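You operate a simulated robot arm through the tools that you are given. There is no shell and no other tool. Be economical: measure what you need, move in short steps, check, and stop when the job is done.

The job below is to be done with a simulated robot arm. You get a single attempt, and the scene is never put back.

Task
Grease the white seal's middle, load it and the yellow spring into the clamped valve, close the lube tin.
Fine: Use the dauber and stand it back in its dish; the spring stands on the seal. The jig clamps end locked. A coat counts when it lies all over at full strength: go over it till it gets no stronger.

The check looks at the end state, three seconds after you hand in, the way a careful person would. Anything else that was tipped, shoved, dropped, spilled or broken makes it a failure. A push-on lid holds only when it is set on centred and level and pressed home; a screw cap is set on level and turned clockwise until tight.

Robot
A 6-joint arm with a two-finger parallel gripper, fixed in place. Base frame: the origin is at the foot of the arm, x ahead of it, y to its left, z up. Units: m, degrees, N and s.
With the tool pointing down near the work surface it reaches from about 0.14 to 0.58 m from the base axis. Its first joint turns from -66.0 to 66.0 degrees. Payload 2.1 kg.
The tool frame sits at the grasp point between the pads (the TCP): z along the fingers, y along the line on which they close. The tips reach 0.03 m beyond it. Largest opening 0.094 m; finger width 0.028, thickness 0.01; the body of the gripper, 0.05 by 0.096 m, starts 0.055 m behind the TCP.
Orientation is told as [roll, pitch, yaw] about the base's x, y, z axes, in that order, counted from this pose: with the fingers straight down and closing along the base's y, the tool's x points along the base's -x, its y along +y and its z along -z.

Tools
- The arm moves only by the tool drive_tool. Its argument "plan" is a list of rows, each a list of 7 numbers: the shift along the base's x, y, z in units of 25 mm (1.0 is 25 mm), then the turn, a rotation vector about the base's x, y, z in units of 6 degrees (1.0 is 6 degrees), then the finger opening in cm, from 0 to 9.4. In form: [[x, y, z, rx, ry, rz, jaw], ...]. A call has 1 to 8 rows; each row shifts and turns the commanded pose from where the row before left it. A call with a number of a shift or a turn outside -1 to 1 is refused whole. Rows are played at 5 a second. More than 0.05 m and 8.6 degrees between two rows, or a gripper value outside its range, and nothing of the call is played. A pose out of reach is approached as far as the arm can. The call stops where the force on the tool passes 90 N (or 10 N more than at its start, if that is more) or the arm is blocked; 0.2 s more then pass. Each finger travels about 0.072 m/s and halts on what it meets, pressing with about 37 N; the grip force reading is that of the motor and also rises with nothing between the fingers. The clock runs only during rows and for 0.2 s after the last one: add rows that do not move to give the fingers time. It gives the time, the measured TCP pose, the force on the tool (base axes), the opening and the grip force at its end, in the units of the frame above (readings bear some noise), with the torque about the TCP (base axes, N m) and any sound that the robot's microphone picked up.
- Cameras (640 x 400 px; columns grow to the right, rows downward): "scene" is fixed at [0.0442, -0.3695, 0.4729]; the picture's right is [0.85, -0.52, 0.00], its down [-0.35, -0.57, -0.74] and it looks along [0.39, 0.63, -0.67] (base axes); focal length 214 px, centre (320, 200). "wrist" rides on the gripper at [0.076, 0.014, -0.102] in the tool frame; the picture's right is [-0.18, 0.98, 0.00], its down [-0.75, -0.14, -0.64] and it looks along [-0.63, -0.12, 0.77] (tool axes); focal length 243 px, centre (320, 200). There is no depth. A picture from a camera that has moved, and an enlarged one, comes with that camera's place and axes in the base frame and with its lens.
- snapshot(camera): a new picture of that camera. It takes no simulated time.
- inspect(camera, box): a new picture of the part [left, top, right, bottom] of that camera's present view, enlarged. It takes no simulated time.
- job_done(): hands the job in; it is judged then, once.

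Work in short steps. Places have to be worked out from the pictures, the camera data and where the tool is seen: move nearer, look again, correct. Check each grasp and each placing, and mend what went wrong. You have 120 turns and 76 pictures in all, those below and enlarged ones among them. Open the gripper and draw the arm clear of the work before you hand the job in, unless the task says otherwise; then end with one line.

The tools are called as name(argument=value, ...) on one line, values as JSON. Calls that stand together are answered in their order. drive_tool: Moves the arm, as the interface text tells. Its arguments: {"type":"object","properties":{"plan":{"type":"array"}},"required":["plan"]} The other tools are called the same way: snapshot (camera) takes a picture; inspect (camera, box) takes an enlarged picture of a part of a camera's view; job_done () hands the job in.

At the start:

```text
clock: 0.0
tool_pos: [0.3542, -0.1426, 0.4034]
tcp_rot: [-0.1, 0.1, -0.1]
force: [0.0, -0.3, -0.4]
torque: [0.03, 0.01, -0.01]
finger_gap: 0.0939
grip_force: 0.1
```

scene: 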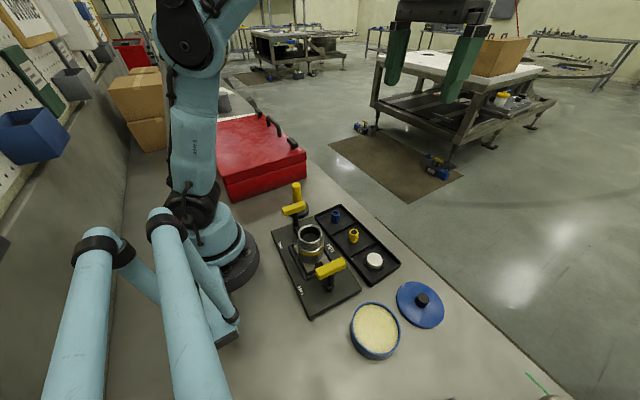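
wrist: 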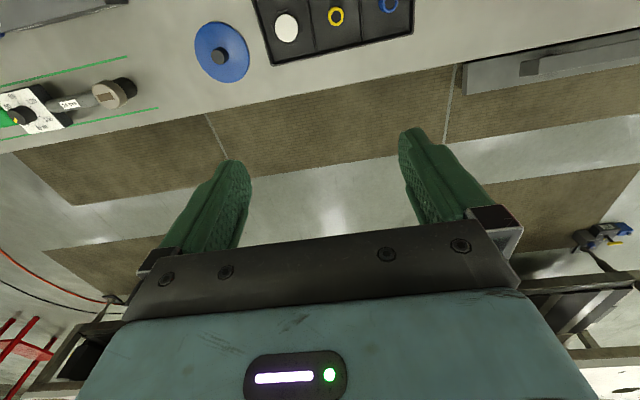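

I start by enlarging the work area in both views to identify parts and estimate their places.

inspect(camera="scene", box=[260, 170, 460, 295])

inspect(camera="scene", box=[320, 250, 576, 400])

inspect(camera="wrist", box=[0, 0, 420, 150])

```text
3.20 times, centred on (360, 232) of scene
camera zoom: at [0.0442, -0.3695, 0.4729], right [0.85, -0.52, 0.0], down [-0.35, -0.57, -0.74], along [0.39, 0.63, -0.67], focal length 686 px, centre (192, 96)
```

zoom: 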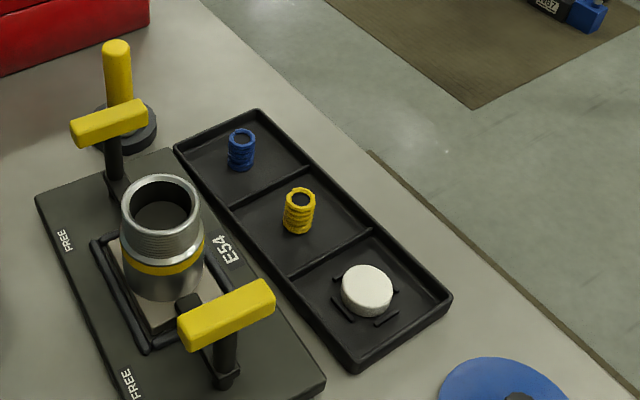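

```text
2.50 times, centred on (448, 325) of scene
camera zoom: at [0.0442, -0.3695, 0.4729], right [0.85, -0.52, 0.0], down [-0.35, -0.57, -0.74], along [0.39, 0.63, -0.67], focal length 536 px, centre (0, -112)
```

zoom: 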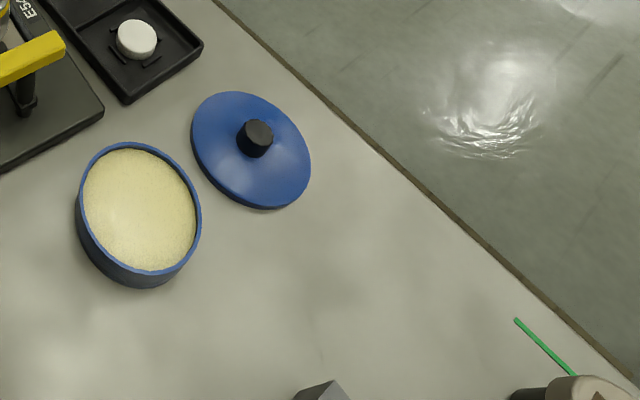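

```text
1.52 times, centred on (210, 75) of wrist
camera zoom: at [0.2788, -0.128, 0.5057], right [0.19, 0.98, 0.0], down [0.75, -0.14, 0.64], along [0.63, -0.12, -0.77], focal length 370 px, centre (488, 390)
```

zoom: 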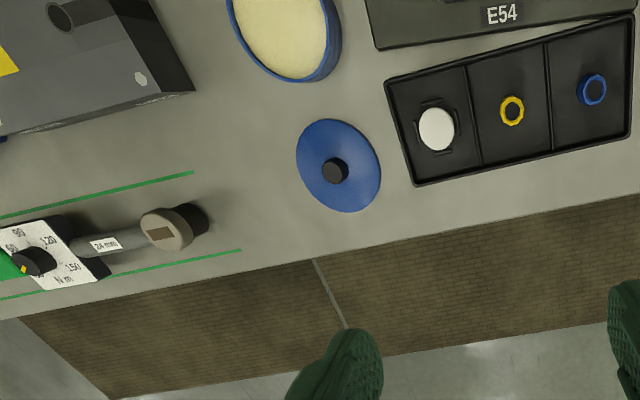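

Seal is near (0.307,-0.193). I move the tool back and lower to see the jig from above.

drive_tool(plan=[[-0.89, 0.55, -0.69, 0, 0, 0, 9.4], [-0.89, 0.55, -0.69, 0, 0, 0, 9.4], [-0.89, 0.55, -0.69, 0, 0, 0, 9.4], [-0.89, 0.55, -0.69, 0, 0, 0, 9.4], [-0.89, 0.55, -0.69, 0, 0, 0, 9.4], [-0.89, 0.55, -0.69, 0, 0, 0, 9.4], [0, 0, 0, 0, 0, 0, 9.4]])

snapshot(camera="wrist")

```text
clock: 1.6
tool_pos: [0.2227, -0.06, 0.3011]
tcp_rot: [0.0, 0.0, -0.1]
force: [0.8, -0.2, -0.3]
torque: [-0.01, -0.02, 0.06]
finger_gap: 0.0939
grip_force: 0.0
```

```text
70 pictures are left
camera wrist: at [0.1458, -0.0448, 0.4022], right [0.19, 0.98, 0.0], down [0.75, -0.14, 0.64], along [0.63, -0.12, -0.77], focal length 243 px, centre (320, 200)
```

wrist: 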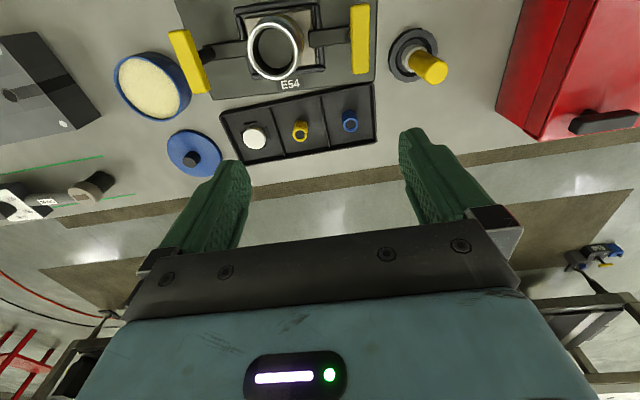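

Good view. I enlarge the jig area and the seal.

inspect(camera="wrist", box=[150, 0, 470, 170])

inspect(camera="scene", box=[340, 235, 410, 285])

inspect(camera="scene", box=[270, 180, 360, 320])

```text
2.00 times, centred on (310, 85) of wrist
camera zoom: at [0.1458, -0.0448, 0.4022], right [0.19, 0.98, 0.0], down [0.75, -0.14, 0.64], along [0.63, -0.12, -0.77], focal length 485 px, centre (340, 430)
```

zoom: 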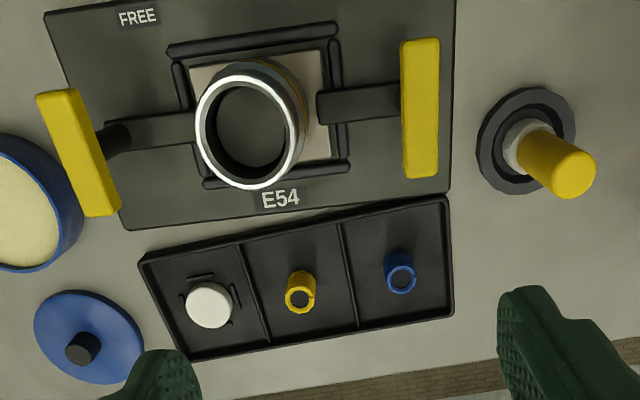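

```text
8.00 times, centred on (375, 260) of scene
camera zoom: at [0.0441, -0.3695, 0.4729], right [0.85, -0.52, 0.0], down [-0.35, -0.57, -0.74], along [0.39, 0.63, -0.67], focal length 1716 px, centre (-120, -280)
```

zoom: 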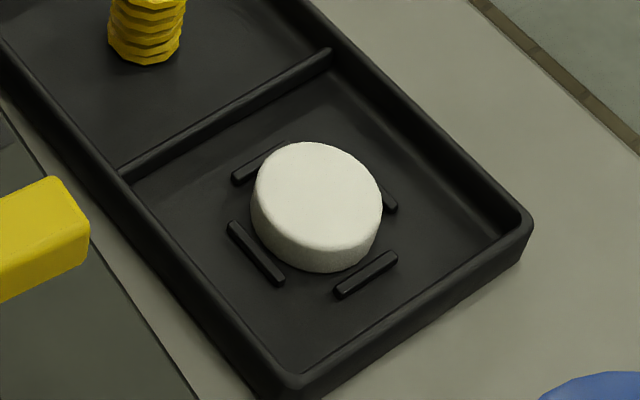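

```text
2.86 times, centred on (315, 250) of scene
camera zoom: at [0.0441, -0.3695, 0.4729], right [0.85, -0.52, 0.0], down [-0.35, -0.57, -0.74], along [0.39, 0.63, -0.67], focal length 613 px, centre (334, 57)
```

zoom: 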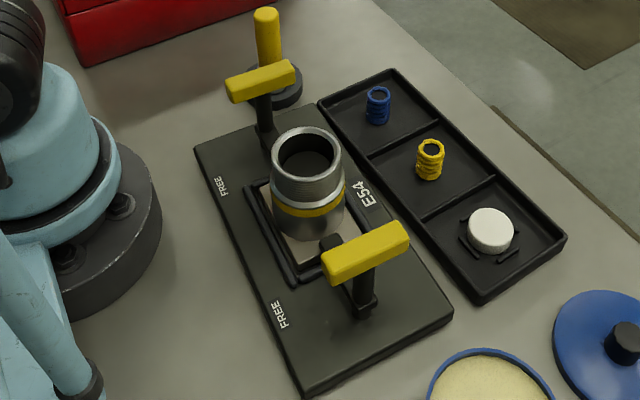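

Both clamp arms appear on the valve (arms point away from FREE). I move above the valve to look into its bore and take sizes.

drive_tool(plan=[[0, -0.7, -0.6, 0, 0, 0, 9.4], [0, -0.7, -0.6, 0, 0, 0, 9.4], [0, -0.7, -0.6, 0, 0, 0, 9.4], [0, 0, 0, 0, 0, 0, 9.4]])

inspect(camera="wrist", box=[160, 0, 480, 200])

```text
clock: 2.6
tool_pos: [0.222, -0.1112, 0.2557]
tcp_rot: [-0.1, -0.1, -0.1]
force: [0.5, -0.9, -0.3]
torque: [-0.02, 0.02, -0.02]
finger_gap: 0.0938
grip_force: 0.1
```

```text
2.00 times, centred on (320, 100) of wrist
camera zoom: at [0.1457, -0.0981, 0.357], right [0.19, 0.98, 0.0], down [0.75, -0.14, 0.64], along [0.63, -0.12, -0.77], focal length 485 px, centre (320, 400)
```

zoom: 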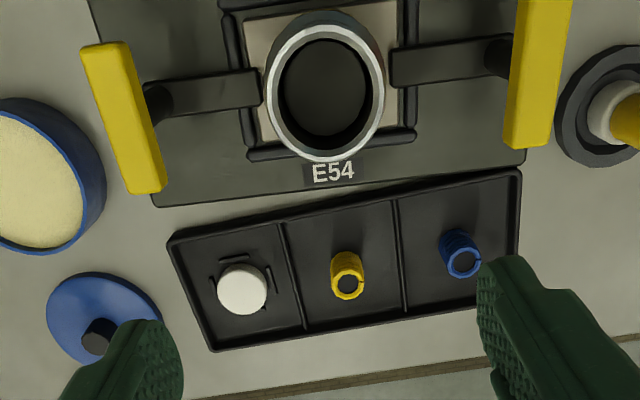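

Rim ≈ (0.181,-0.102,z0.098), bore ≈40 mm, seal ≈39 mm. I move nearer to the seal to measure and look for its middle zone.

drive_tool(plan=[[0.75, -0.8, -0.8, 0, 0, 0, 9.4], [0.75, -0.8, -0.8, 0, 0, 0, 9.4], [0.75, -0.8, -0.8, 0, 0, 0, 9.4], [0.75, -0.8, -0.8, 0, 0, 0, 9.4], [0, 0, 0, 0, 0, 0, 9.4]])

snapshot(camera="wrist")

```text
clock: 3.8
tool_pos: [0.297, -0.1936, 0.1743]
tcp_rot: [0.0, 0.0, -0.1]
force: [0.2, -1.5, 0.5]
torque: [0.0, 0.01, 0.02]
finger_gap: 0.094
grip_force: 0.1
```

```text
65 pictures are left
camera wrist: at [0.2206, -0.1792, 0.2756], right [0.19, 0.98, 0.0], down [0.75, -0.14, 0.64], along [0.63, -0.12, -0.77], focal length 243 px, centre (320, 200)
```

wrist: 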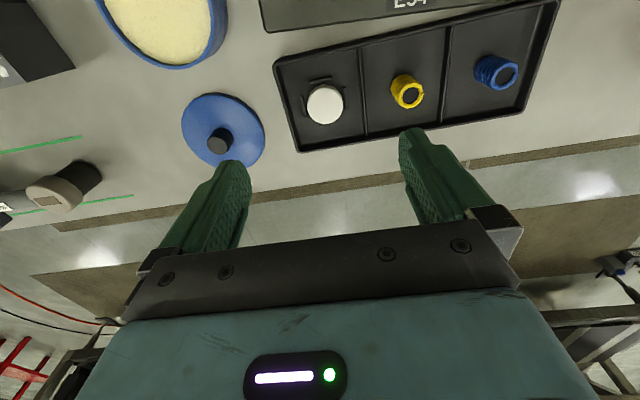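

inspect(camera="wrist", box=[180, 50, 436, 170])

inspect(camera="wrist", box=[280, 60, 370, 140])

```text
2.50 times, centred on (308, 110) of wrist
camera zoom: at [0.2206, -0.1792, 0.2756], right [0.19, 0.98, 0.0], down [0.75, -0.14, 0.64], along [0.63, -0.12, -0.77], focal length 606 px, centre (350, 425)
```

zoom: 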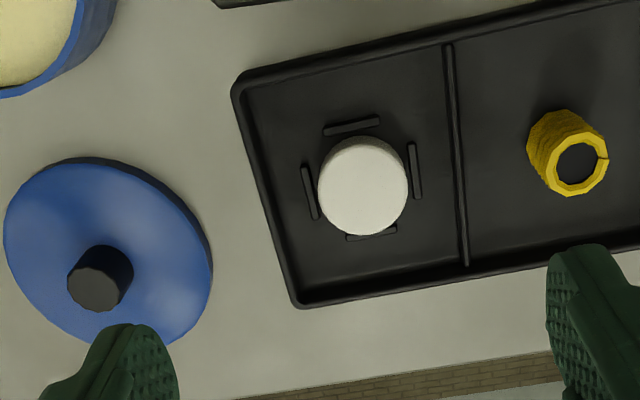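

```text
5.00 times, centred on (325, 100) of wrist
camera zoom: at [0.2206, -0.1792, 0.2756], right [0.19, 0.98, 0.0], down [0.75, -0.14, 0.64], along [0.63, -0.12, -0.77], focal length 1213 px, centre (295, 700)
```

zoom: 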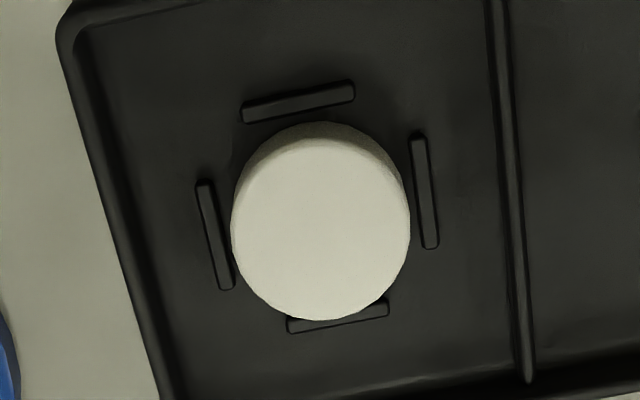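

Seal centre ≈ (0.307,-0.191), nest bars ~42 mm apart. Now I move over toward the dauber for a look.

drive_tool(plan=[[-0.3, 0.6, 0.7, 0, 0, 0, 9.4], [-0.34, 1, 0.4, 0, 0, 0, 9.4], [-0.34, 1, 0.4, 0, 0, 0, 9.4], [-0.34, 1, 0.2, 0, 0, 0, 9.4], [-0.34, 1, 0, 0, 0, 0, 9.4], [-0.34, 1, 0, 0, 0, 0, 9.4], [-0.34, 1, 0, 0, 0, 0, 9.4], [-0.34, 1, 0, 0, 0, 0, 9.4]])

snapshot(camera="wrist")

```text
clock: 5.6
tool_pos: [0.2304, -0.002, 0.219]
tcp_rot: [0.0, 0.2, -0.2]
force: [0.7, -0.6, 0.1]
torque: [0.0, 0.03, 0.0]
finger_gap: 0.0941
grip_force: 0.1
```

```text
62 pictures are left
camera wrist: at [0.1535, 0.0124, 0.3202], right [0.19, 0.98, 0.0], down [0.75, -0.14, 0.64], along [0.63, -0.12, -0.77], focal length 243 px, centre (320, 200)
```

wrist: 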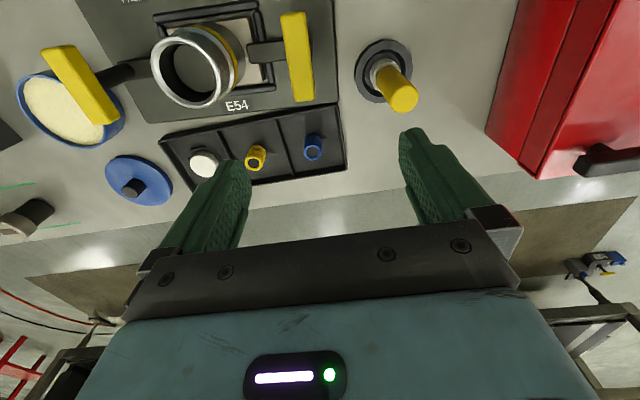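

inspect(camera="wrist", box=[330, 20, 440, 130])

inspect(camera="scene", box=[275, 170, 335, 230])

```text
3.64 times, centred on (385, 75) of wrist
camera zoom: at [0.1535, 0.0124, 0.3202], right [0.19, 0.98, 0.0], down [0.75, -0.14, 0.64], along [0.63, -0.12, -0.77], focal length 882 px, centre (84, 654)
```

zoom: 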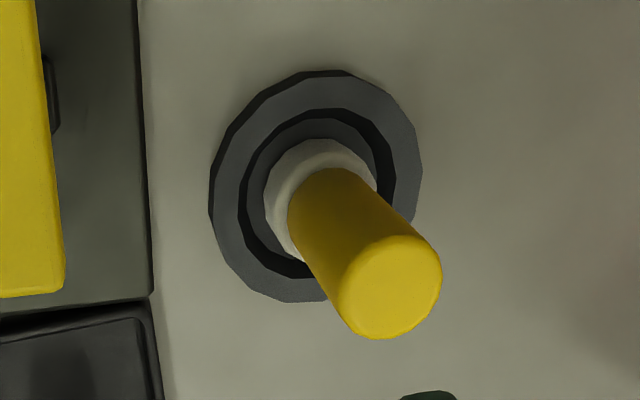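

```text
6.67 times, centred on (305, 200) of scene
camera zoom: at [0.0442, -0.3695, 0.4729], right [0.85, -0.52, 0.0], down [-0.35, -0.57, -0.74], along [0.39, 0.63, -0.67], focal length 1430 px, centre (420, 200)
```

zoom: 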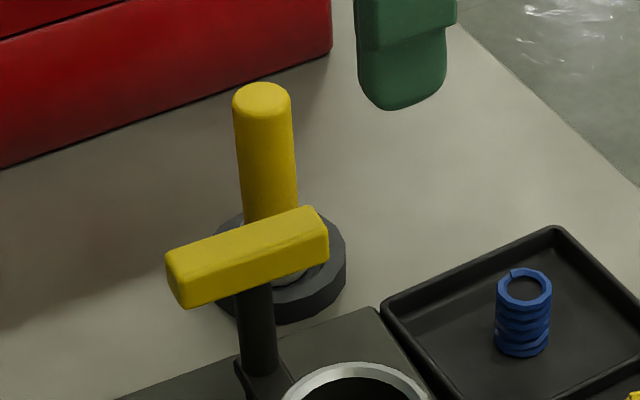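

Dauber handle ≈ (0.235,0.072), top ~0.10, ø25. I move over it with 5 cm opening and check centring.

drive_tool(plan=[[0.05, 1, 0, 0, 0, 0, 7], [0.05, 1, 0, 0, 0, 0, 6], [0.05, 0.95, 0, 0, 0, 0, 5.5], [0, 0, -1, 0, 0, 0, 5.5], [0, 0, -1, 0, 0, 0, 5.5], [0, 0, -0.5, 0, 0, 0, 5.5], [0, 0, 0, 0, 0, 0, 5.5]])

snapshot(camera="wrist")

inspect(camera="scene", box=[260, 140, 360, 220])

```text
clock: 7.2
tool_pos: [0.2339, 0.0717, 0.1571]
tcp_rot: [-0.2, 0.0, -0.1]
force: [-0.8, 0.0, -0.9]
torque: [0.0, -0.02, 0.02]
finger_gap: 0.0552
grip_force: 0.0
```

```text
59 pictures are left
camera wrist: at [0.1571, 0.0862, 0.2583], right [0.19, 0.98, 0.0], down [0.75, -0.14, 0.64], along [0.63, -0.12, -0.77], focal length 243 px, centre (320, 200)
```

wrist: 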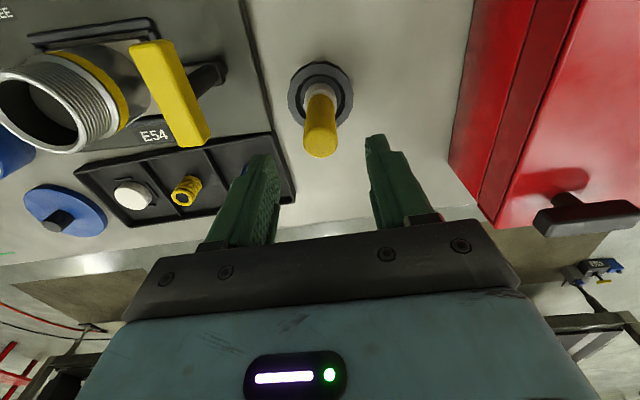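

```text
5.00 times, centred on (310, 180) of scene
camera zoom: at [0.0442, -0.3695, 0.4729], right [0.85, -0.52, 0.0], down [-0.35, -0.57, -0.74], along [0.39, 0.63, -0.67], focal length 1072 px, centre (370, 300)
```

zoom: 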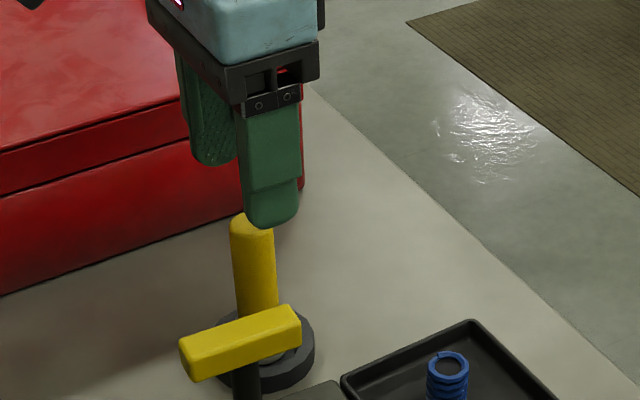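

Handle is right under the TCP. I descend to z≈0.075 and close.

drive_tool(plan=[[0, 0, -0.9, 0, 0, 0, 5.5], [0, 0, -0.9, 0, 0, 0, 5.5], [0, 0, -0.9, 0, 0, 0, 5.5], [0, 0, -0.6, 0, 0, 0, 5.5], [0, 0, 0, 0, 0, 0, 4], [0, 0, 0, 0, 0, 0, 1.5], [0, 0, 0, 0, 0, 0, 1], [0, 0, 0, 0, 0, 0, 1]])

inspect(camera="wrist", box=[200, 40, 440, 200])

```text
clock: 9.0
tool_pos: [0.2341, 0.072, 0.0734]
tcp_rot: [-0.1, 0.0, -0.1]
force: [0.4, -0.1, 0.6]
torque: [0.01, -0.01, -0.02]
finger_gap: 0.0239
grip_force: 36.7
```

```text
2.50 times, centred on (320, 120) of wrist
camera zoom: at [0.1574, 0.0857, 0.1744], right [0.19, 0.98, 0.0], down [0.75, -0.14, 0.64], along [0.63, -0.12, -0.77], focal length 606 px, centre (320, 400)
```

zoom: 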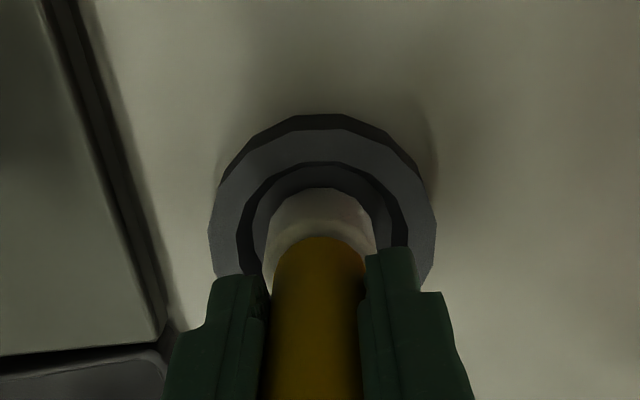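

Dauber held (24 mm). I lift it to ~0.22 and travel toward the tin.

drive_tool(plan=[[0, 0, 0.4, 0, 0, 0, 1], [0, 0, 0.9, 0, 0, 0, 1], [0, 0, 0.9, 0, 0, 0, 1], [0, 0, 1, 0, 0, 0, 1], [0, 0, 1, 0, 0, 0, 1], [0, 0, 1, 0, 0, 0, 1], [0, 0, 0.8, 0, 0, 0, 1], [0, 0, 0, 0, 0, 0, 1]])

inspect(camera="scene", box=[260, 100, 400, 240])

drive_tool(plan=[[0.3, -1, 0, 0, 0, 0, 1], [0.3, -1, 0, 0, 0, 0, 1], [0.3, -1, 0, 0, 0, 0, 1], [0, -1, 0, 0, 0, 0, 1], [0, -1, 0, 0, 0, 0, 1], [0, -1, 0, 0, 0, 0, 1], [0, -1, 0, 0, 0, 0, 1], [0, -1, 0, 0, 0, 0, 1]])

drive_tool(plan=[[-0.4, -1, 0, 0, 0, 0, 1], [-0.4, -1, 0, 0, 0, 0, 1], [-0.4, -1, 0, 0, 0, 0, 1], [-0.4, -0.6, 0, 0, 0, 0, 1], [0, 0, 0, 0, 0, 0, 1]])

snapshot(camera="wrist")

```text
clock: 10.8
tool_pos: [0.2332, 0.0722, 0.2242]
tcp_rot: [-0.1, -0.1, -0.1]
force: [0.2, 1.3, -0.4]
torque: [-0.02, 0.02, -0.01]
finger_gap: 0.0235
grip_force: 37.2
```

```text
2.86 times, centred on (330, 170) of scene
camera zoom: at [0.0442, -0.3695, 0.4729], right [0.85, -0.52, 0.0], down [-0.35, -0.57, -0.74], along [0.39, 0.63, -0.67], focal length 613 px, centre (291, 286)
```

zoom: 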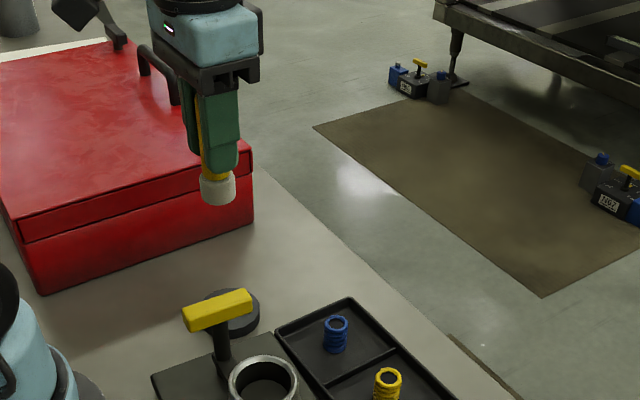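

```text
clock: 12.6
tool_pos: [0.2565, -0.1296, 0.2241]
tcp_rot: [0.0, 0.1, 0.0]
force: [0.3, 0.9, -0.8]
torque: [-0.04, 0.02, -0.02]
finger_gap: 0.0234
grip_force: 36.7
```

```text
clock: 13.8
tool_pos: [0.2168, -0.2178, 0.2247]
tcp_rot: [-0.2, 0.0, 0.0]
force: [-0.1, -0.6, -0.3]
torque: [0.0, 0.02, 0.02]
finger_gap: 0.0236
grip_force: 36.8
```

```text
55 pictures are left
camera wrist: at [0.1397, -0.2036, 0.325], right [0.19, 0.98, 0.0], down [0.75, -0.14, 0.64], along [0.63, -0.12, -0.77], focal length 243 px, centre (320, 200)
```

wrist: 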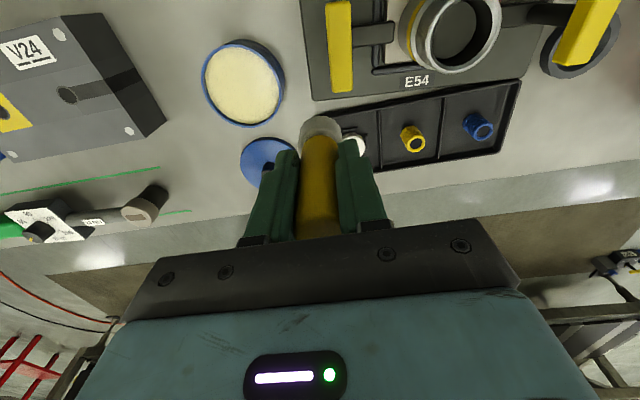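

Dauber is held, pad clean; tin ≈ (0.200,-0.305). I move above the tin and look again.

drive_tool(plan=[[-0.17, -0.87, 0, 0, 0, 0, 1], [-0.17, -0.87, 0, 0, 0, 0, 1], [-0.17, -0.87, -0.4, 0, 0, 0, 1], [-0.17, -0.87, -0.8, 0, 0, 0, 1], [0, 0, -0.9, 0, 0, 0, 1], [0, 0, 0, 0, 0, 0, 1]])

snapshot(camera="wrist")

inspect(camera="scene", box=[310, 240, 470, 380])

```text
clock: 15.2
tool_pos: [0.2, -0.3065, 0.171]
tcp_rot: [-0.2, 0.0, -0.2]
force: [0.0, 0.5, -1.0]
torque: [0.01, 0.0, -0.03]
finger_gap: 0.0235
grip_force: 36.4
```

```text
54 pictures are left
camera wrist: at [0.1238, -0.2917, 0.2726], right [0.19, 0.98, 0.0], down [0.75, -0.14, 0.64], along [0.63, -0.12, -0.77], focal length 243 px, centre (320, 200)
```

wrist: 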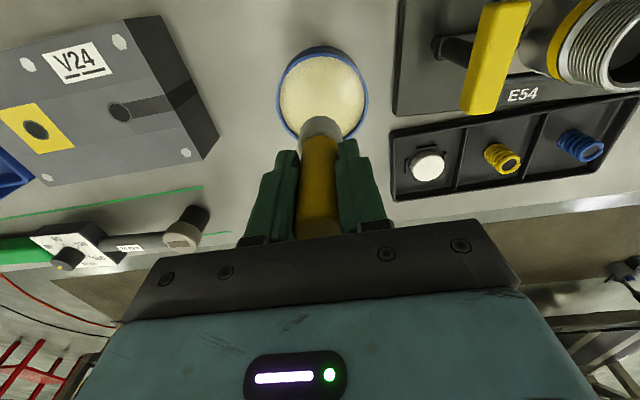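

```text
2.86 times, centred on (390, 310) of scene
camera zoom: at [0.0442, -0.3695, 0.4729], right [0.85, -0.52, 0.0], down [-0.35, -0.57, -0.74], along [0.39, 0.63, -0.67], focal length 613 px, centre (120, -114)
```

zoom: 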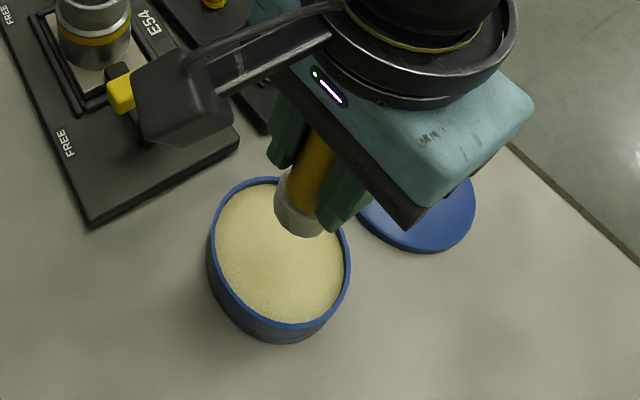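

Tin centre ≈ (0.198,-0.304), right below. I lower toward the grease, then in small steps watching force.

drive_tool(plan=[[-0.05, 0.1, -0.9, 0, 0, 0, 1], [0, 0, -0.9, 0, 0, 0, 1], [0, 0, -0.6, 0, 0, 0, 1], [0, 0, -0.2, 0, 0, 0, 1], [0, 0, 0, 0, 0, 0, 1]])

inspect(camera="wrist", box=[220, 40, 420, 180])

```text
clock: 16.4
tool_pos: [0.1996, -0.3026, 0.1056]
tcp_rot: [-0.1, 0.0, -0.1]
force: [0.0, 0.3, 0.3]
torque: [0.0, 0.01, 0.01]
finger_gap: 0.0234
grip_force: 37.1
```

```text
2.86 times, centred on (320, 110) of wrist
camera zoom: at [0.1229, -0.2886, 0.2072], right [0.19, 0.98, 0.0], down [0.75, -0.14, 0.64], along [0.63, -0.12, -0.77], focal length 693 px, centre (320, 457)
```

zoom: 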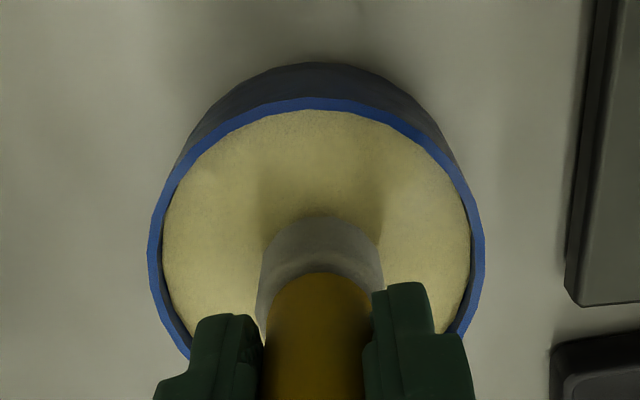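

Centred over the grease, no contact yet. I go down a bit further in 4 mm steps.

drive_tool(plan=[[0, 0, -0.15, 0, 0, 0, 1], [0, 0, -0.15, 0, 0, 0, 1], [0, 0, 0, 0, 0, 0, 1]])

drive_tool(plan=[[0, 0, -0.1, 0, 0, 0, 1], [0, 0, -0.1, 0, 0, 0, 1], [0, 0, 0, 0, 0, 0, 1]])

inspect(camera="wrist", box=[220, 40, 420, 180])

```text
clock: 17.2
tool_pos: [0.1995, -0.3026, 0.0991]
tcp_rot: [0.0, -0.2, -0.1]
force: [1.0, 3.0, 37.1]
torque: [0.1, -0.13, -0.08]
finger_gap: 0.0237
grip_force: 37.4
```

```text
clock: 18.0
tool_pos: [0.1973, -0.3035, 0.0941]
tcp_rot: [-0.1, 0.1, -0.1]
force: [1.9, 2.9, 35.5]
torque: [0.11, -0.08, 0.0]
finger_gap: 0.024
grip_force: 36.9
```

```text
2.86 times, centred on (320, 110) of wrist
camera zoom: at [0.1217, -0.289, 0.1951], right [0.19, 0.98, 0.0], down [0.75, -0.14, 0.64], along [0.63, -0.12, -0.77], focal length 693 px, centre (320, 457)
```

zoom: 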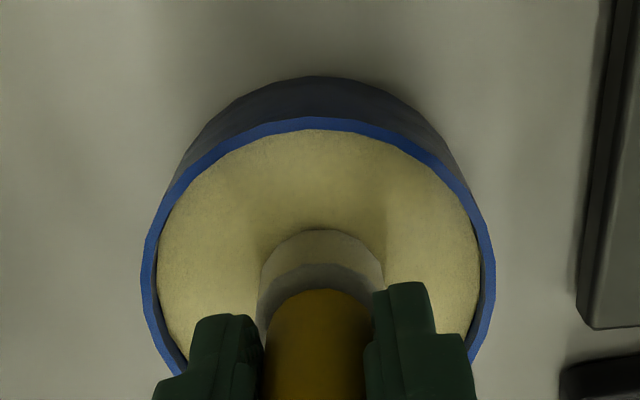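

Firm contact (dauber slid slightly in the grip). I lift and check the pad for grease.

drive_tool(plan=[[0, 0, 0.5, 0, 0, 0, 1], [0, 0, 1, 0, 0, 0, 1], [0, 0, 1, 0, 0, 0, 1], [0, 0, 1, 0, 0, 0, 1], [0.2, 0, 1, 0, 0, 0, 1], [0.5, 0.5, 0, 0, 0, 0, 1], [0, 0, 0, 0, 0, 0, 1]])

inspect(camera="scene", box=[340, 200, 460, 300])

inspect(camera="wrist", box=[160, 40, 440, 210])

```text
clock: 19.6
tool_pos: [0.2163, -0.2888, 0.2082]
tcp_rot: [-0.1, 0.0, 0.0]
force: [-0.1, -0.1, 0.6]
torque: [-0.01, 0.03, 0.0]
finger_gap: 0.024
grip_force: 37.0
```

```text
4.00 times, centred on (400, 250) of scene
camera zoom: at [0.0442, -0.3695, 0.4729], right [0.85, -0.52, 0.0], down [-0.35, -0.57, -0.74], along [0.39, 0.63, -0.67], focal length 858 px, centre (0, 0)
```

zoom: 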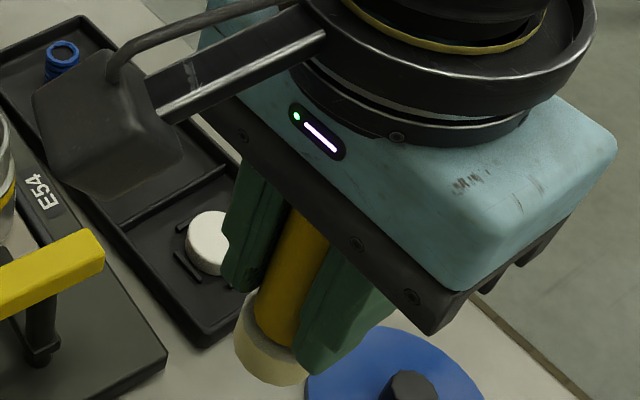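

```text
2.29 times, centred on (300, 125) of wrist
camera zoom: at [0.1389, -0.2747, 0.3087], right [0.19, 0.98, 0.0], down [0.75, -0.14, 0.64], along [0.63, -0.12, -0.77], focal length 555 px, centre (366, 371)
```

zoom: 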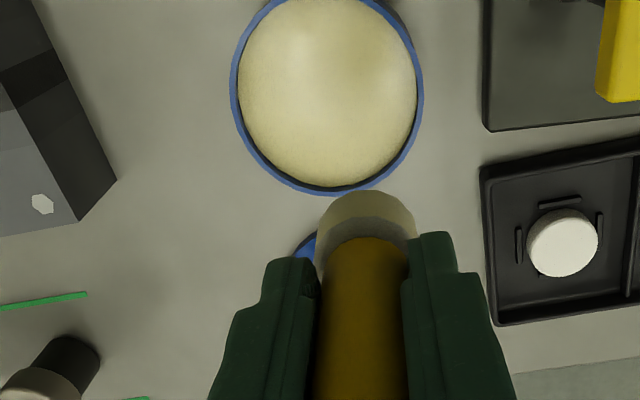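

Pad took grease. I move over the seal at (0.307,-0.191) and lower partly.

drive_tool(plan=[[0.9, 0.97, 0, 0, 0, 0, 1], [0.9, 0.97, 0, 0, 0, 0, 1], [0.9, 0.97, 0, 0, 0, 0, 1], [0.9, 0.97, 0, 0, 0, 0, 1], [0, 0, -1, 0, 0, 0, 1], [0, 0, -1, 0, 0, 0, 1], [0, 0, -1, 0, 0, 0, 1], [0, 0, -0.4, 0, 0, 0, 1]])

inspect(camera="wrist", box=[220, 40, 420, 180])

inspect(camera="scene", box=[330, 200, 430, 290])

```text
clock: 21.4
tool_pos: [0.305, -0.1942, 0.1211]
tcp_rot: [-0.1, 0.0, -0.2]
force: [0.3, -0.8, -0.4]
torque: [0.0, -0.02, 0.02]
finger_gap: 0.024
grip_force: 37.2
```

```text
2.86 times, centred on (320, 110) of wrist
camera zoom: at [0.2289, -0.1789, 0.2216], right [0.19, 0.98, 0.0], down [0.75, -0.14, 0.64], along [0.63, -0.12, -0.77], focal length 693 px, centre (320, 457)
```

zoom: 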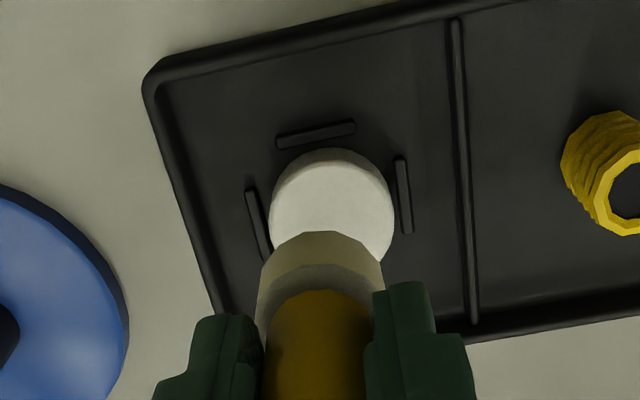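

```text
4.44 times, centred on (380, 245) of scene
camera zoom: at [0.0442, -0.3695, 0.4729], right [0.85, -0.52, 0.0], down [-0.35, -0.57, -0.74], along [0.39, 0.63, -0.67], focal length 953 px, centre (53, 0)
```

zoom: 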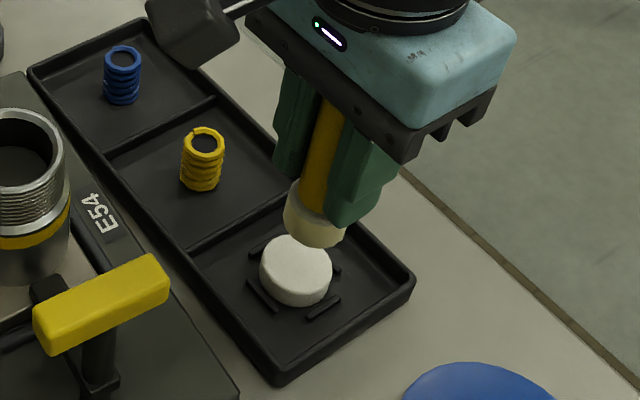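

Slight y offset (+4 mm) to correct; then I lower in small steps until contact.

drive_tool(plan=[[0, 0.15, -0.3, 0, 0, 0, 1], [0, 0, -0.3, 0, 0, 0, 1], [0, 0, -0.2, 0, 0, 0, 1], [0, 0, 0, 0, 0, 0, 1]])

drive_tool(plan=[[0, 0, -0.1, 0, 0, 0, 1], [0, 0, -0.1, 0, 0, 0, 1], [0, 0, 0, 0, 0, 0, 1]])

```text
clock: 22.4
tool_pos: [0.3061, -0.1894, 0.1006]
tcp_rot: [-0.1, 0.1, -0.1]
force: [-0.1, -0.1, -0.2]
torque: [-0.01, 0.01, 0.03]
finger_gap: 0.0238
grip_force: 37.0
```

```text
clock: 23.2
tool_pos: [0.3065, -0.1903, 0.0965]
tcp_rot: [0.0, 0.0, -0.1]
force: [-0.1, 0.0, -0.4]
torque: [0.01, 0.0, 0.02]
finger_gap: 0.024
grip_force: 37.3
```

No contact yet; keep lowering.

drive_tool(plan=[[0, 0, -0.1, 0, 0, 0, 1], [0, 0, -0.1, 0, 0, 0, 1], [0, 0, 0, 0, 0, 0, 1]])

drive_tool(plan=[[0, 0, -0.1, 0, 0, 0, 1], [0, 0, 0, 0, 0, 0, 1]])

drive_tool(plan=[[0, 0, -0.1, 0, 0, 0, 1], [0, 0, 0, 0, 0, 0, 1]])

inspect(camera="scene", box=[330, 200, 430, 290])

```text
clock: 24.0
tool_pos: [0.306, -0.191, 0.0909]
tcp_rot: [-0.2, 0.0, -0.1]
force: [-0.1, 1.0, -1.2]
torque: [0.03, -0.02, -0.05]
finger_gap: 0.024
grip_force: 37.4
```

```text
clock: 24.6
tool_pos: [0.3068, -0.1898, 0.0898]
tcp_rot: [-0.1, 0.1, -0.2]
force: [0.0, 0.0, -0.2]
torque: [0.01, 0.02, -0.03]
finger_gap: 0.0237
grip_force: 37.2
```

```text
clock: 25.2
tool_pos: [0.304, -0.1907, 0.0864]
tcp_rot: [-0.2, 0.0, -0.1]
force: [0.0, -0.4, -0.1]
torque: [-0.01, -0.01, -0.02]
finger_gap: 0.0236
grip_force: 37.4
```

```text
4.44 times, centred on (380, 245) of scene
camera zoom: at [0.0442, -0.3695, 0.4729], right [0.85, -0.52, 0.0], down [-0.35, -0.57, -0.74], along [0.39, 0.63, -0.67], focal length 953 px, centre (53, 0)
```

zoom: 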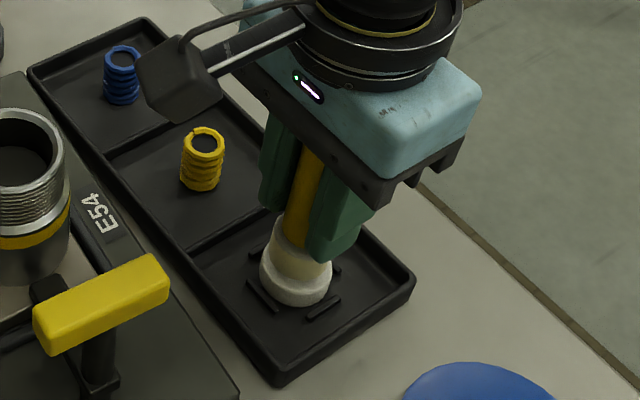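

Nearly touching and well centred. A few more 2.5 mm steps.

drive_tool(plan=[[0, 0, -0.08, 0, 0, 0, 1], [0, 0, 0, 0, 0, 0, 1]])

drive_tool(plan=[[0, 0, -0.08, 0, 0, 0, 1], [0, 0, 0, 0, 0, 0, 1]])

drive_tool(plan=[[0, 0, -0.06, 0, 0, 0, 1], [0, 0, 0, 0, 0, 0, 1]])

```text
clock: 25.8
tool_pos: [0.3053, -0.1887, 0.0853]
tcp_rot: [-0.1, 0.0, -0.1]
force: [0.1, -0.5, -0.8]
torque: [-0.01, -0.02, 0.01]
finger_gap: 0.0239
grip_force: 36.9
```

```text
clock: 26.4
tool_pos: [0.3054, -0.1898, 0.0826]
tcp_rot: [-0.1, 0.0, -0.1]
force: [0.4, -0.5, -0.9]
torque: [0.03, -0.03, -0.02]
finger_gap: 0.0236
grip_force: 36.3
```

```text
clock: 27.0
tool_pos: [0.3049, -0.1897, 0.0809]
tcp_rot: [-0.1, 0.0, -0.1]
force: [-0.3, 1.4, 9.8]
torque: [0.06, 0.02, 0.0]
finger_gap: 0.0242
grip_force: 36.3
```

Contact (10 N) at z≈0.081. I press a touch, lift and look at the coat.

drive_tool(plan=[[0, 0, -0.03, 0, 0, 0, 1], [0, 0, 0, 0, 0, 0, 1], [0, 0, 1, 0, 0, 0, 1], [0, 0, 1, 0, 0, 0, 1], [0, 0, 0.5, 0, 0, 0, 1], [1, 0, 0, 0, 0, 0, 1], [1, 0, 0, 0, 0, 0, 1], [0, 0, 0, 0, 0, 0, 1]])

inspect(camera="wrist", box=[260, 0, 380, 80])

```text
clock: 28.8
tool_pos: [0.3548, -0.1877, 0.1418]
tcp_rot: [-0.2, -0.1, -0.1]
force: [-0.1, -0.4, -1.3]
torque: [-0.01, 0.0, 0.0]
finger_gap: 0.0238
grip_force: 37.0
```

```text
5.00 times, centred on (320, 40) of wrist
camera zoom: at [0.2783, -0.1742, 0.2437], right [0.19, 0.98, 0.0], down [0.75, -0.14, 0.64], along [0.63, -0.12, -0.77], focal length 1213 px, centre (320, 1000)
```

zoom: 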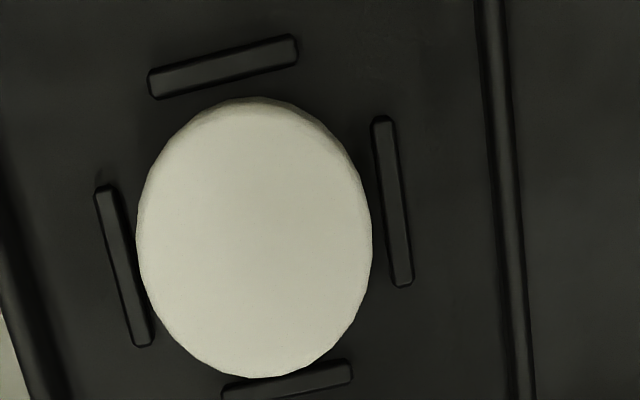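

No obvious coat in this view; I check from the scene camera too.

inspect(camera="scene", box=[340, 235, 410, 285])

```text
8.00 times, centred on (375, 260) of scene
camera zoom: at [0.0442, -0.3695, 0.4729], right [0.85, -0.52, 0.0], down [-0.35, -0.57, -0.74], along [0.39, 0.63, -0.67], focal length 1716 px, centre (-120, -280)
```

zoom: 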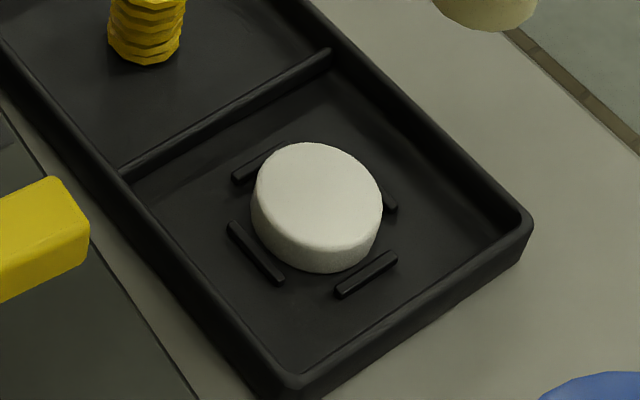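

The coat is faint at best, so it needs rubbing. I return, make light contact and rub in small circles.

drive_tool(plan=[[-1, 0, 0, 0, 0, 0, 1], [-0.98, -0.05, 0, 0, 0, 0, 1], [0, 0, -1, 0, 0, 0, 1], [0, 0, -1, 0, 0, 0, 1], [0, 0, -0.4, 0, 0, 0, 1], [0, 0, -0.08, 0, 0, 0, 1], [0, 0, 0, 0, 0, 0, 1]])

drive_tool(plan=[[0.12, 0, 0, 0, 0, 0, 1], [-0.12, 0.12, 0, 0, 0, 0, 1], [-0.12, -0.12, 0, 0, 0, 0, 1], [0.12, -0.12, 0, 0, 0, 0, 1], [0.12, 0.12, 0, 0, 0, 0, 1], [-0.12, 0, 0, 0, 0, 0, 1], [0, 0, 0, 0, 0, 0, 1]])

```text
clock: 30.4
tool_pos: [0.3068, -0.1911, 0.0806]
tcp_rot: [-0.2, 0.0, -0.1]
force: [-0.4, -1.1, 12.4]
torque: [-0.06, 0.05, 0.0]
finger_gap: 0.024
grip_force: 37.0
```

```text
clock: 32.0
tool_pos: [0.3088, -0.1917, 0.0807]
tcp_rot: [-0.2, -0.2, -0.1]
force: [1.6, -2.2, 8.7]
torque: [-0.12, -0.15, 0.02]
finger_gap: 0.0237
grip_force: 37.1
```

Rubbed with ~9–12 N contact. I lift aside and look again.

drive_tool(plan=[[0, 0, 1, 0, 0, 0, 1], [0, 0, 1, 0, 0, 0, 1], [0, 0, 0.5, 0, 0, 0, 1], [1, 0, 0, 0, 0, 0, 1], [1, 0, 0, 0, 0, 0, 1], [0, 0, 0, 0, 0, 0, 1]])

inspect(camera="scene", box=[340, 235, 410, 285])

inspect(camera="wrist", box=[160, 0, 440, 160])

```text
clock: 33.4
tool_pos: [0.3572, -0.1912, 0.1431]
tcp_rot: [-0.1, -0.1, -0.1]
force: [-0.4, -0.1, -0.9]
torque: [-0.02, -0.01, 0.02]
finger_gap: 0.0238
grip_force: 36.9
```

```text
8.00 times, centred on (375, 260) of scene
camera zoom: at [0.0442, -0.3695, 0.4729], right [0.85, -0.52, 0.0], down [-0.35, -0.57, -0.74], along [0.39, 0.63, -0.67], focal length 1716 px, centre (-120, -280)
```

zoom: 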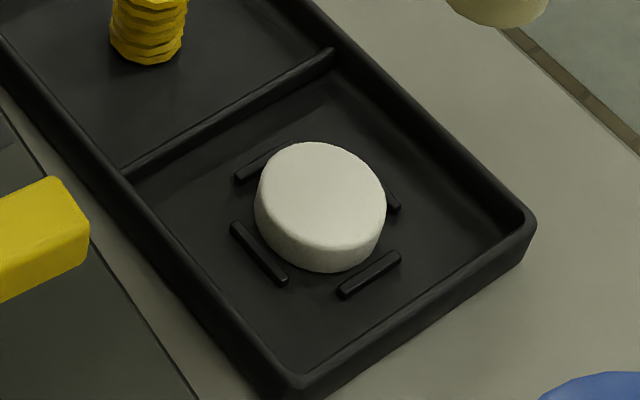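

```text
2.29 times, centred on (300, 80) of wrist
camera zoom: at [0.2812, -0.1756, 0.2447], right [0.19, 0.98, 0.0], down [0.75, -0.14, 0.64], along [0.63, -0.12, -0.77], focal length 555 px, centre (366, 474)
```

zoom: 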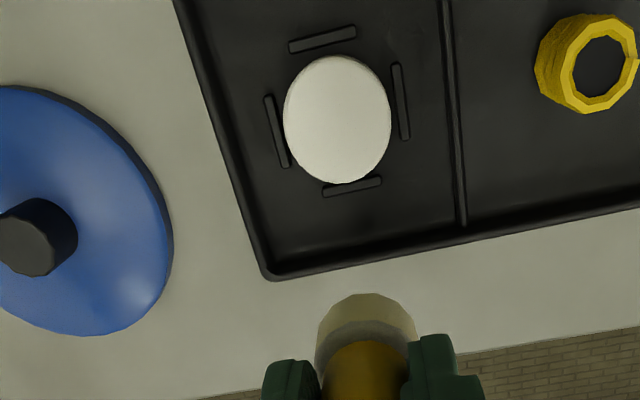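

The tray crept ~1 mm under rubbing, so I'll avoid sideways force. I zoom hard to see any tint difference between middle and edge.

inspect(camera="wrist", box=[280, 20, 335, 85])

inspect(camera="scene", box=[362, 246, 412, 276])

```text
6.15 times, centred on (308, 52) of wrist
camera zoom: at [0.2812, -0.1756, 0.2447], right [0.19, 0.98, 0.0], down [0.75, -0.14, 0.64], along [0.63, -0.12, -0.77], focal length 1493 px, centre (397, 1108)
```

zoom: 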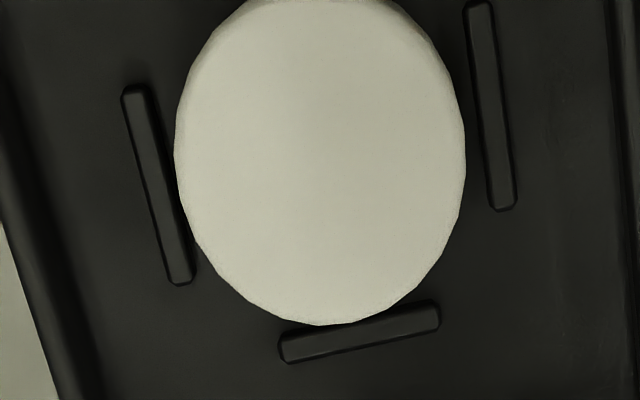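

```text
12.80 times, centred on (387, 261) of scene
camera zoom: at [0.0442, -0.3695, 0.4729], right [0.85, -0.52, 0.0], down [-0.35, -0.57, -0.74], along [0.39, 0.63, -0.67], focal length 2745 px, centre (-538, -581)
```

zoom: 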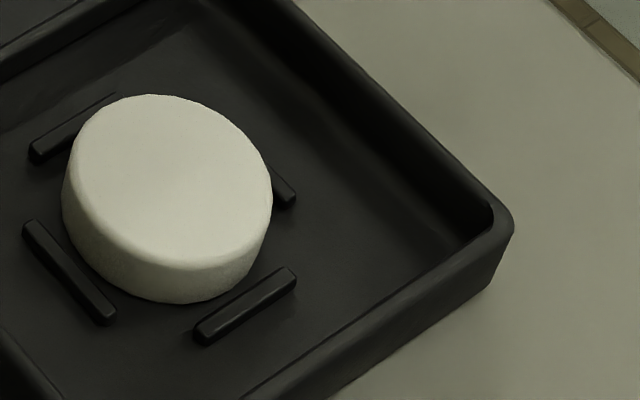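

There may be a faint tint in the middle. I dab several times vertically with longer dwell and compare.

drive_tool(plan=[[-1, 0, 0, 0, 0, 0, 1], [-1, 0, 0, 0, 0, 0, 1], [0, 0, -1, 0, 0, 0, 1], [0, 0, -1, 0, 0, 0, 1], [0, 0, -0.45, 0, 0, 0, 1], [0, 0, -0.07, 0, 0, 0, 1], [0, 0, 0, 0, 0, 0, 1], [0, 0, 0, 0, 0, 0, 1]])

drive_tool(plan=[[0, 0, 0.3, 0, 0, 0, 1], [0, 0, -0.3, 0, 0, 0, 1], [0, 0, 0, 0, 0, 0, 1], [0, 0, 0.3, 0, 0, 0, 1], [0, 0, -0.3, 0, 0, 0, 1], [0, 0, 0, 0, 0, 0, 1], [0, 0, 0, 0, 0, 0, 1]])

drive_tool(plan=[[0, 0, 1, 0, 0, 0, 1], [0, 0, 1, 0, 0, 0, 1], [0, 0, 0.5, 0, 0, 0, 1], [1, 0, 0, 0, 0, 0, 1], [1, 0, 0, 0, 0, 0, 1], [0, 0, 0, 0, 0, 0, 1]])

inspect(camera="wrist", box=[160, 0, 440, 160])

```text
clock: 35.2
tool_pos: [0.3058, -0.1898, 0.0797]
tcp_rot: [-0.1, -0.1, -0.1]
force: [0.1, 1.3, 36.2]
torque: [0.06, -0.02, 0.03]
finger_gap: 0.024
grip_force: 37.1
```

```text
clock: 36.8
tool_pos: [0.3056, -0.1907, 0.0803]
tcp_rot: [-0.1, -0.2, -0.1]
force: [0.4, 1.0, 24.0]
torque: [0.05, 0.01, 0.01]
finger_gap: 0.0238
grip_force: 36.8
```

```text
clock: 38.2
tool_pos: [0.3593, -0.1907, 0.1424]
tcp_rot: [-0.1, 0.0, 0.0]
force: [0.5, -0.3, -0.8]
torque: [-0.01, -0.04, -0.01]
finger_gap: 0.0239
grip_force: 36.6
```

```text
2.29 times, centred on (300, 80) of wrist
camera zoom: at [0.2823, -0.1767, 0.2436], right [0.19, 0.98, 0.0], down [0.75, -0.14, 0.64], along [0.63, -0.12, -0.77], focal length 555 px, centre (366, 474)
```

zoom: 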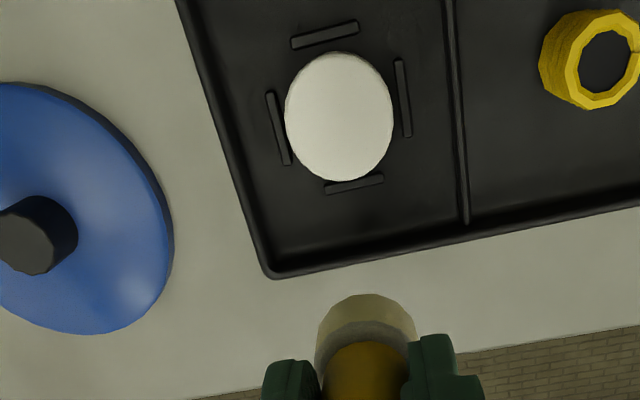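

I zoom on the seal top for the tint.

inspect(camera="wrist", box=[270, 10, 350, 90])

```text
5.00 times, centred on (310, 50) of wrist
camera zoom: at [0.2823, -0.1767, 0.2436], right [0.19, 0.98, 0.0], down [0.75, -0.14, 0.64], along [0.63, -0.12, -0.77], focal length 1213 px, centre (370, 950)
```

zoom: 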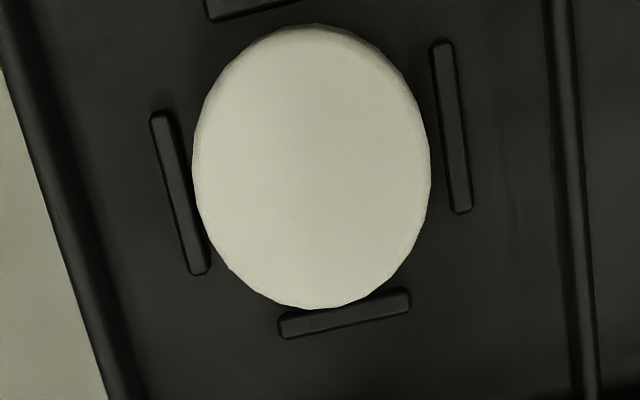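

No clear coat: in the rubbing the seal probably moved along with the pad rather than sliding. I retry with lighter contact and larger circles.

drive_tool(plan=[[-1, 0, 0, 0, 0, 0, 1], [-1, 0, 0, 0, 0, 0, 1], [0, 0, -1, 0, 0, 0, 1], [0, 0, -1, 0, 0, 0, 1], [0, 0, -0.42, 0, 0, 0, 1], [0, 0, -0.03, 0, 0, 0, 1], [0, 0, 0, 0, 0, 0, 1], [0, 0, 0, 0, 0, 0, 1]])

```text
clock: 40.0
tool_pos: [0.3075, -0.1904, 0.0801]
tcp_rot: [-0.1, -0.1, -0.1]
force: [0.2, -0.4, 16.1]
torque: [0.0, 0.03, -0.01]
finger_gap: 0.0239
grip_force: 37.2
```

drive_tool(plan=[[0, 0, 0.025, 0, 0, 0, 1], [0, 0, 0, 0, 0, 0, 1]])

```text
clock: 40.6
tool_pos: [0.3065, -0.1921, 0.0804]
tcp_rot: [-0.1, -0.1, -0.2]
force: [2.2, 1.2, 2.5]
torque: [0.06, -0.12, 0.03]
finger_gap: 0.0239
grip_force: 36.9
```

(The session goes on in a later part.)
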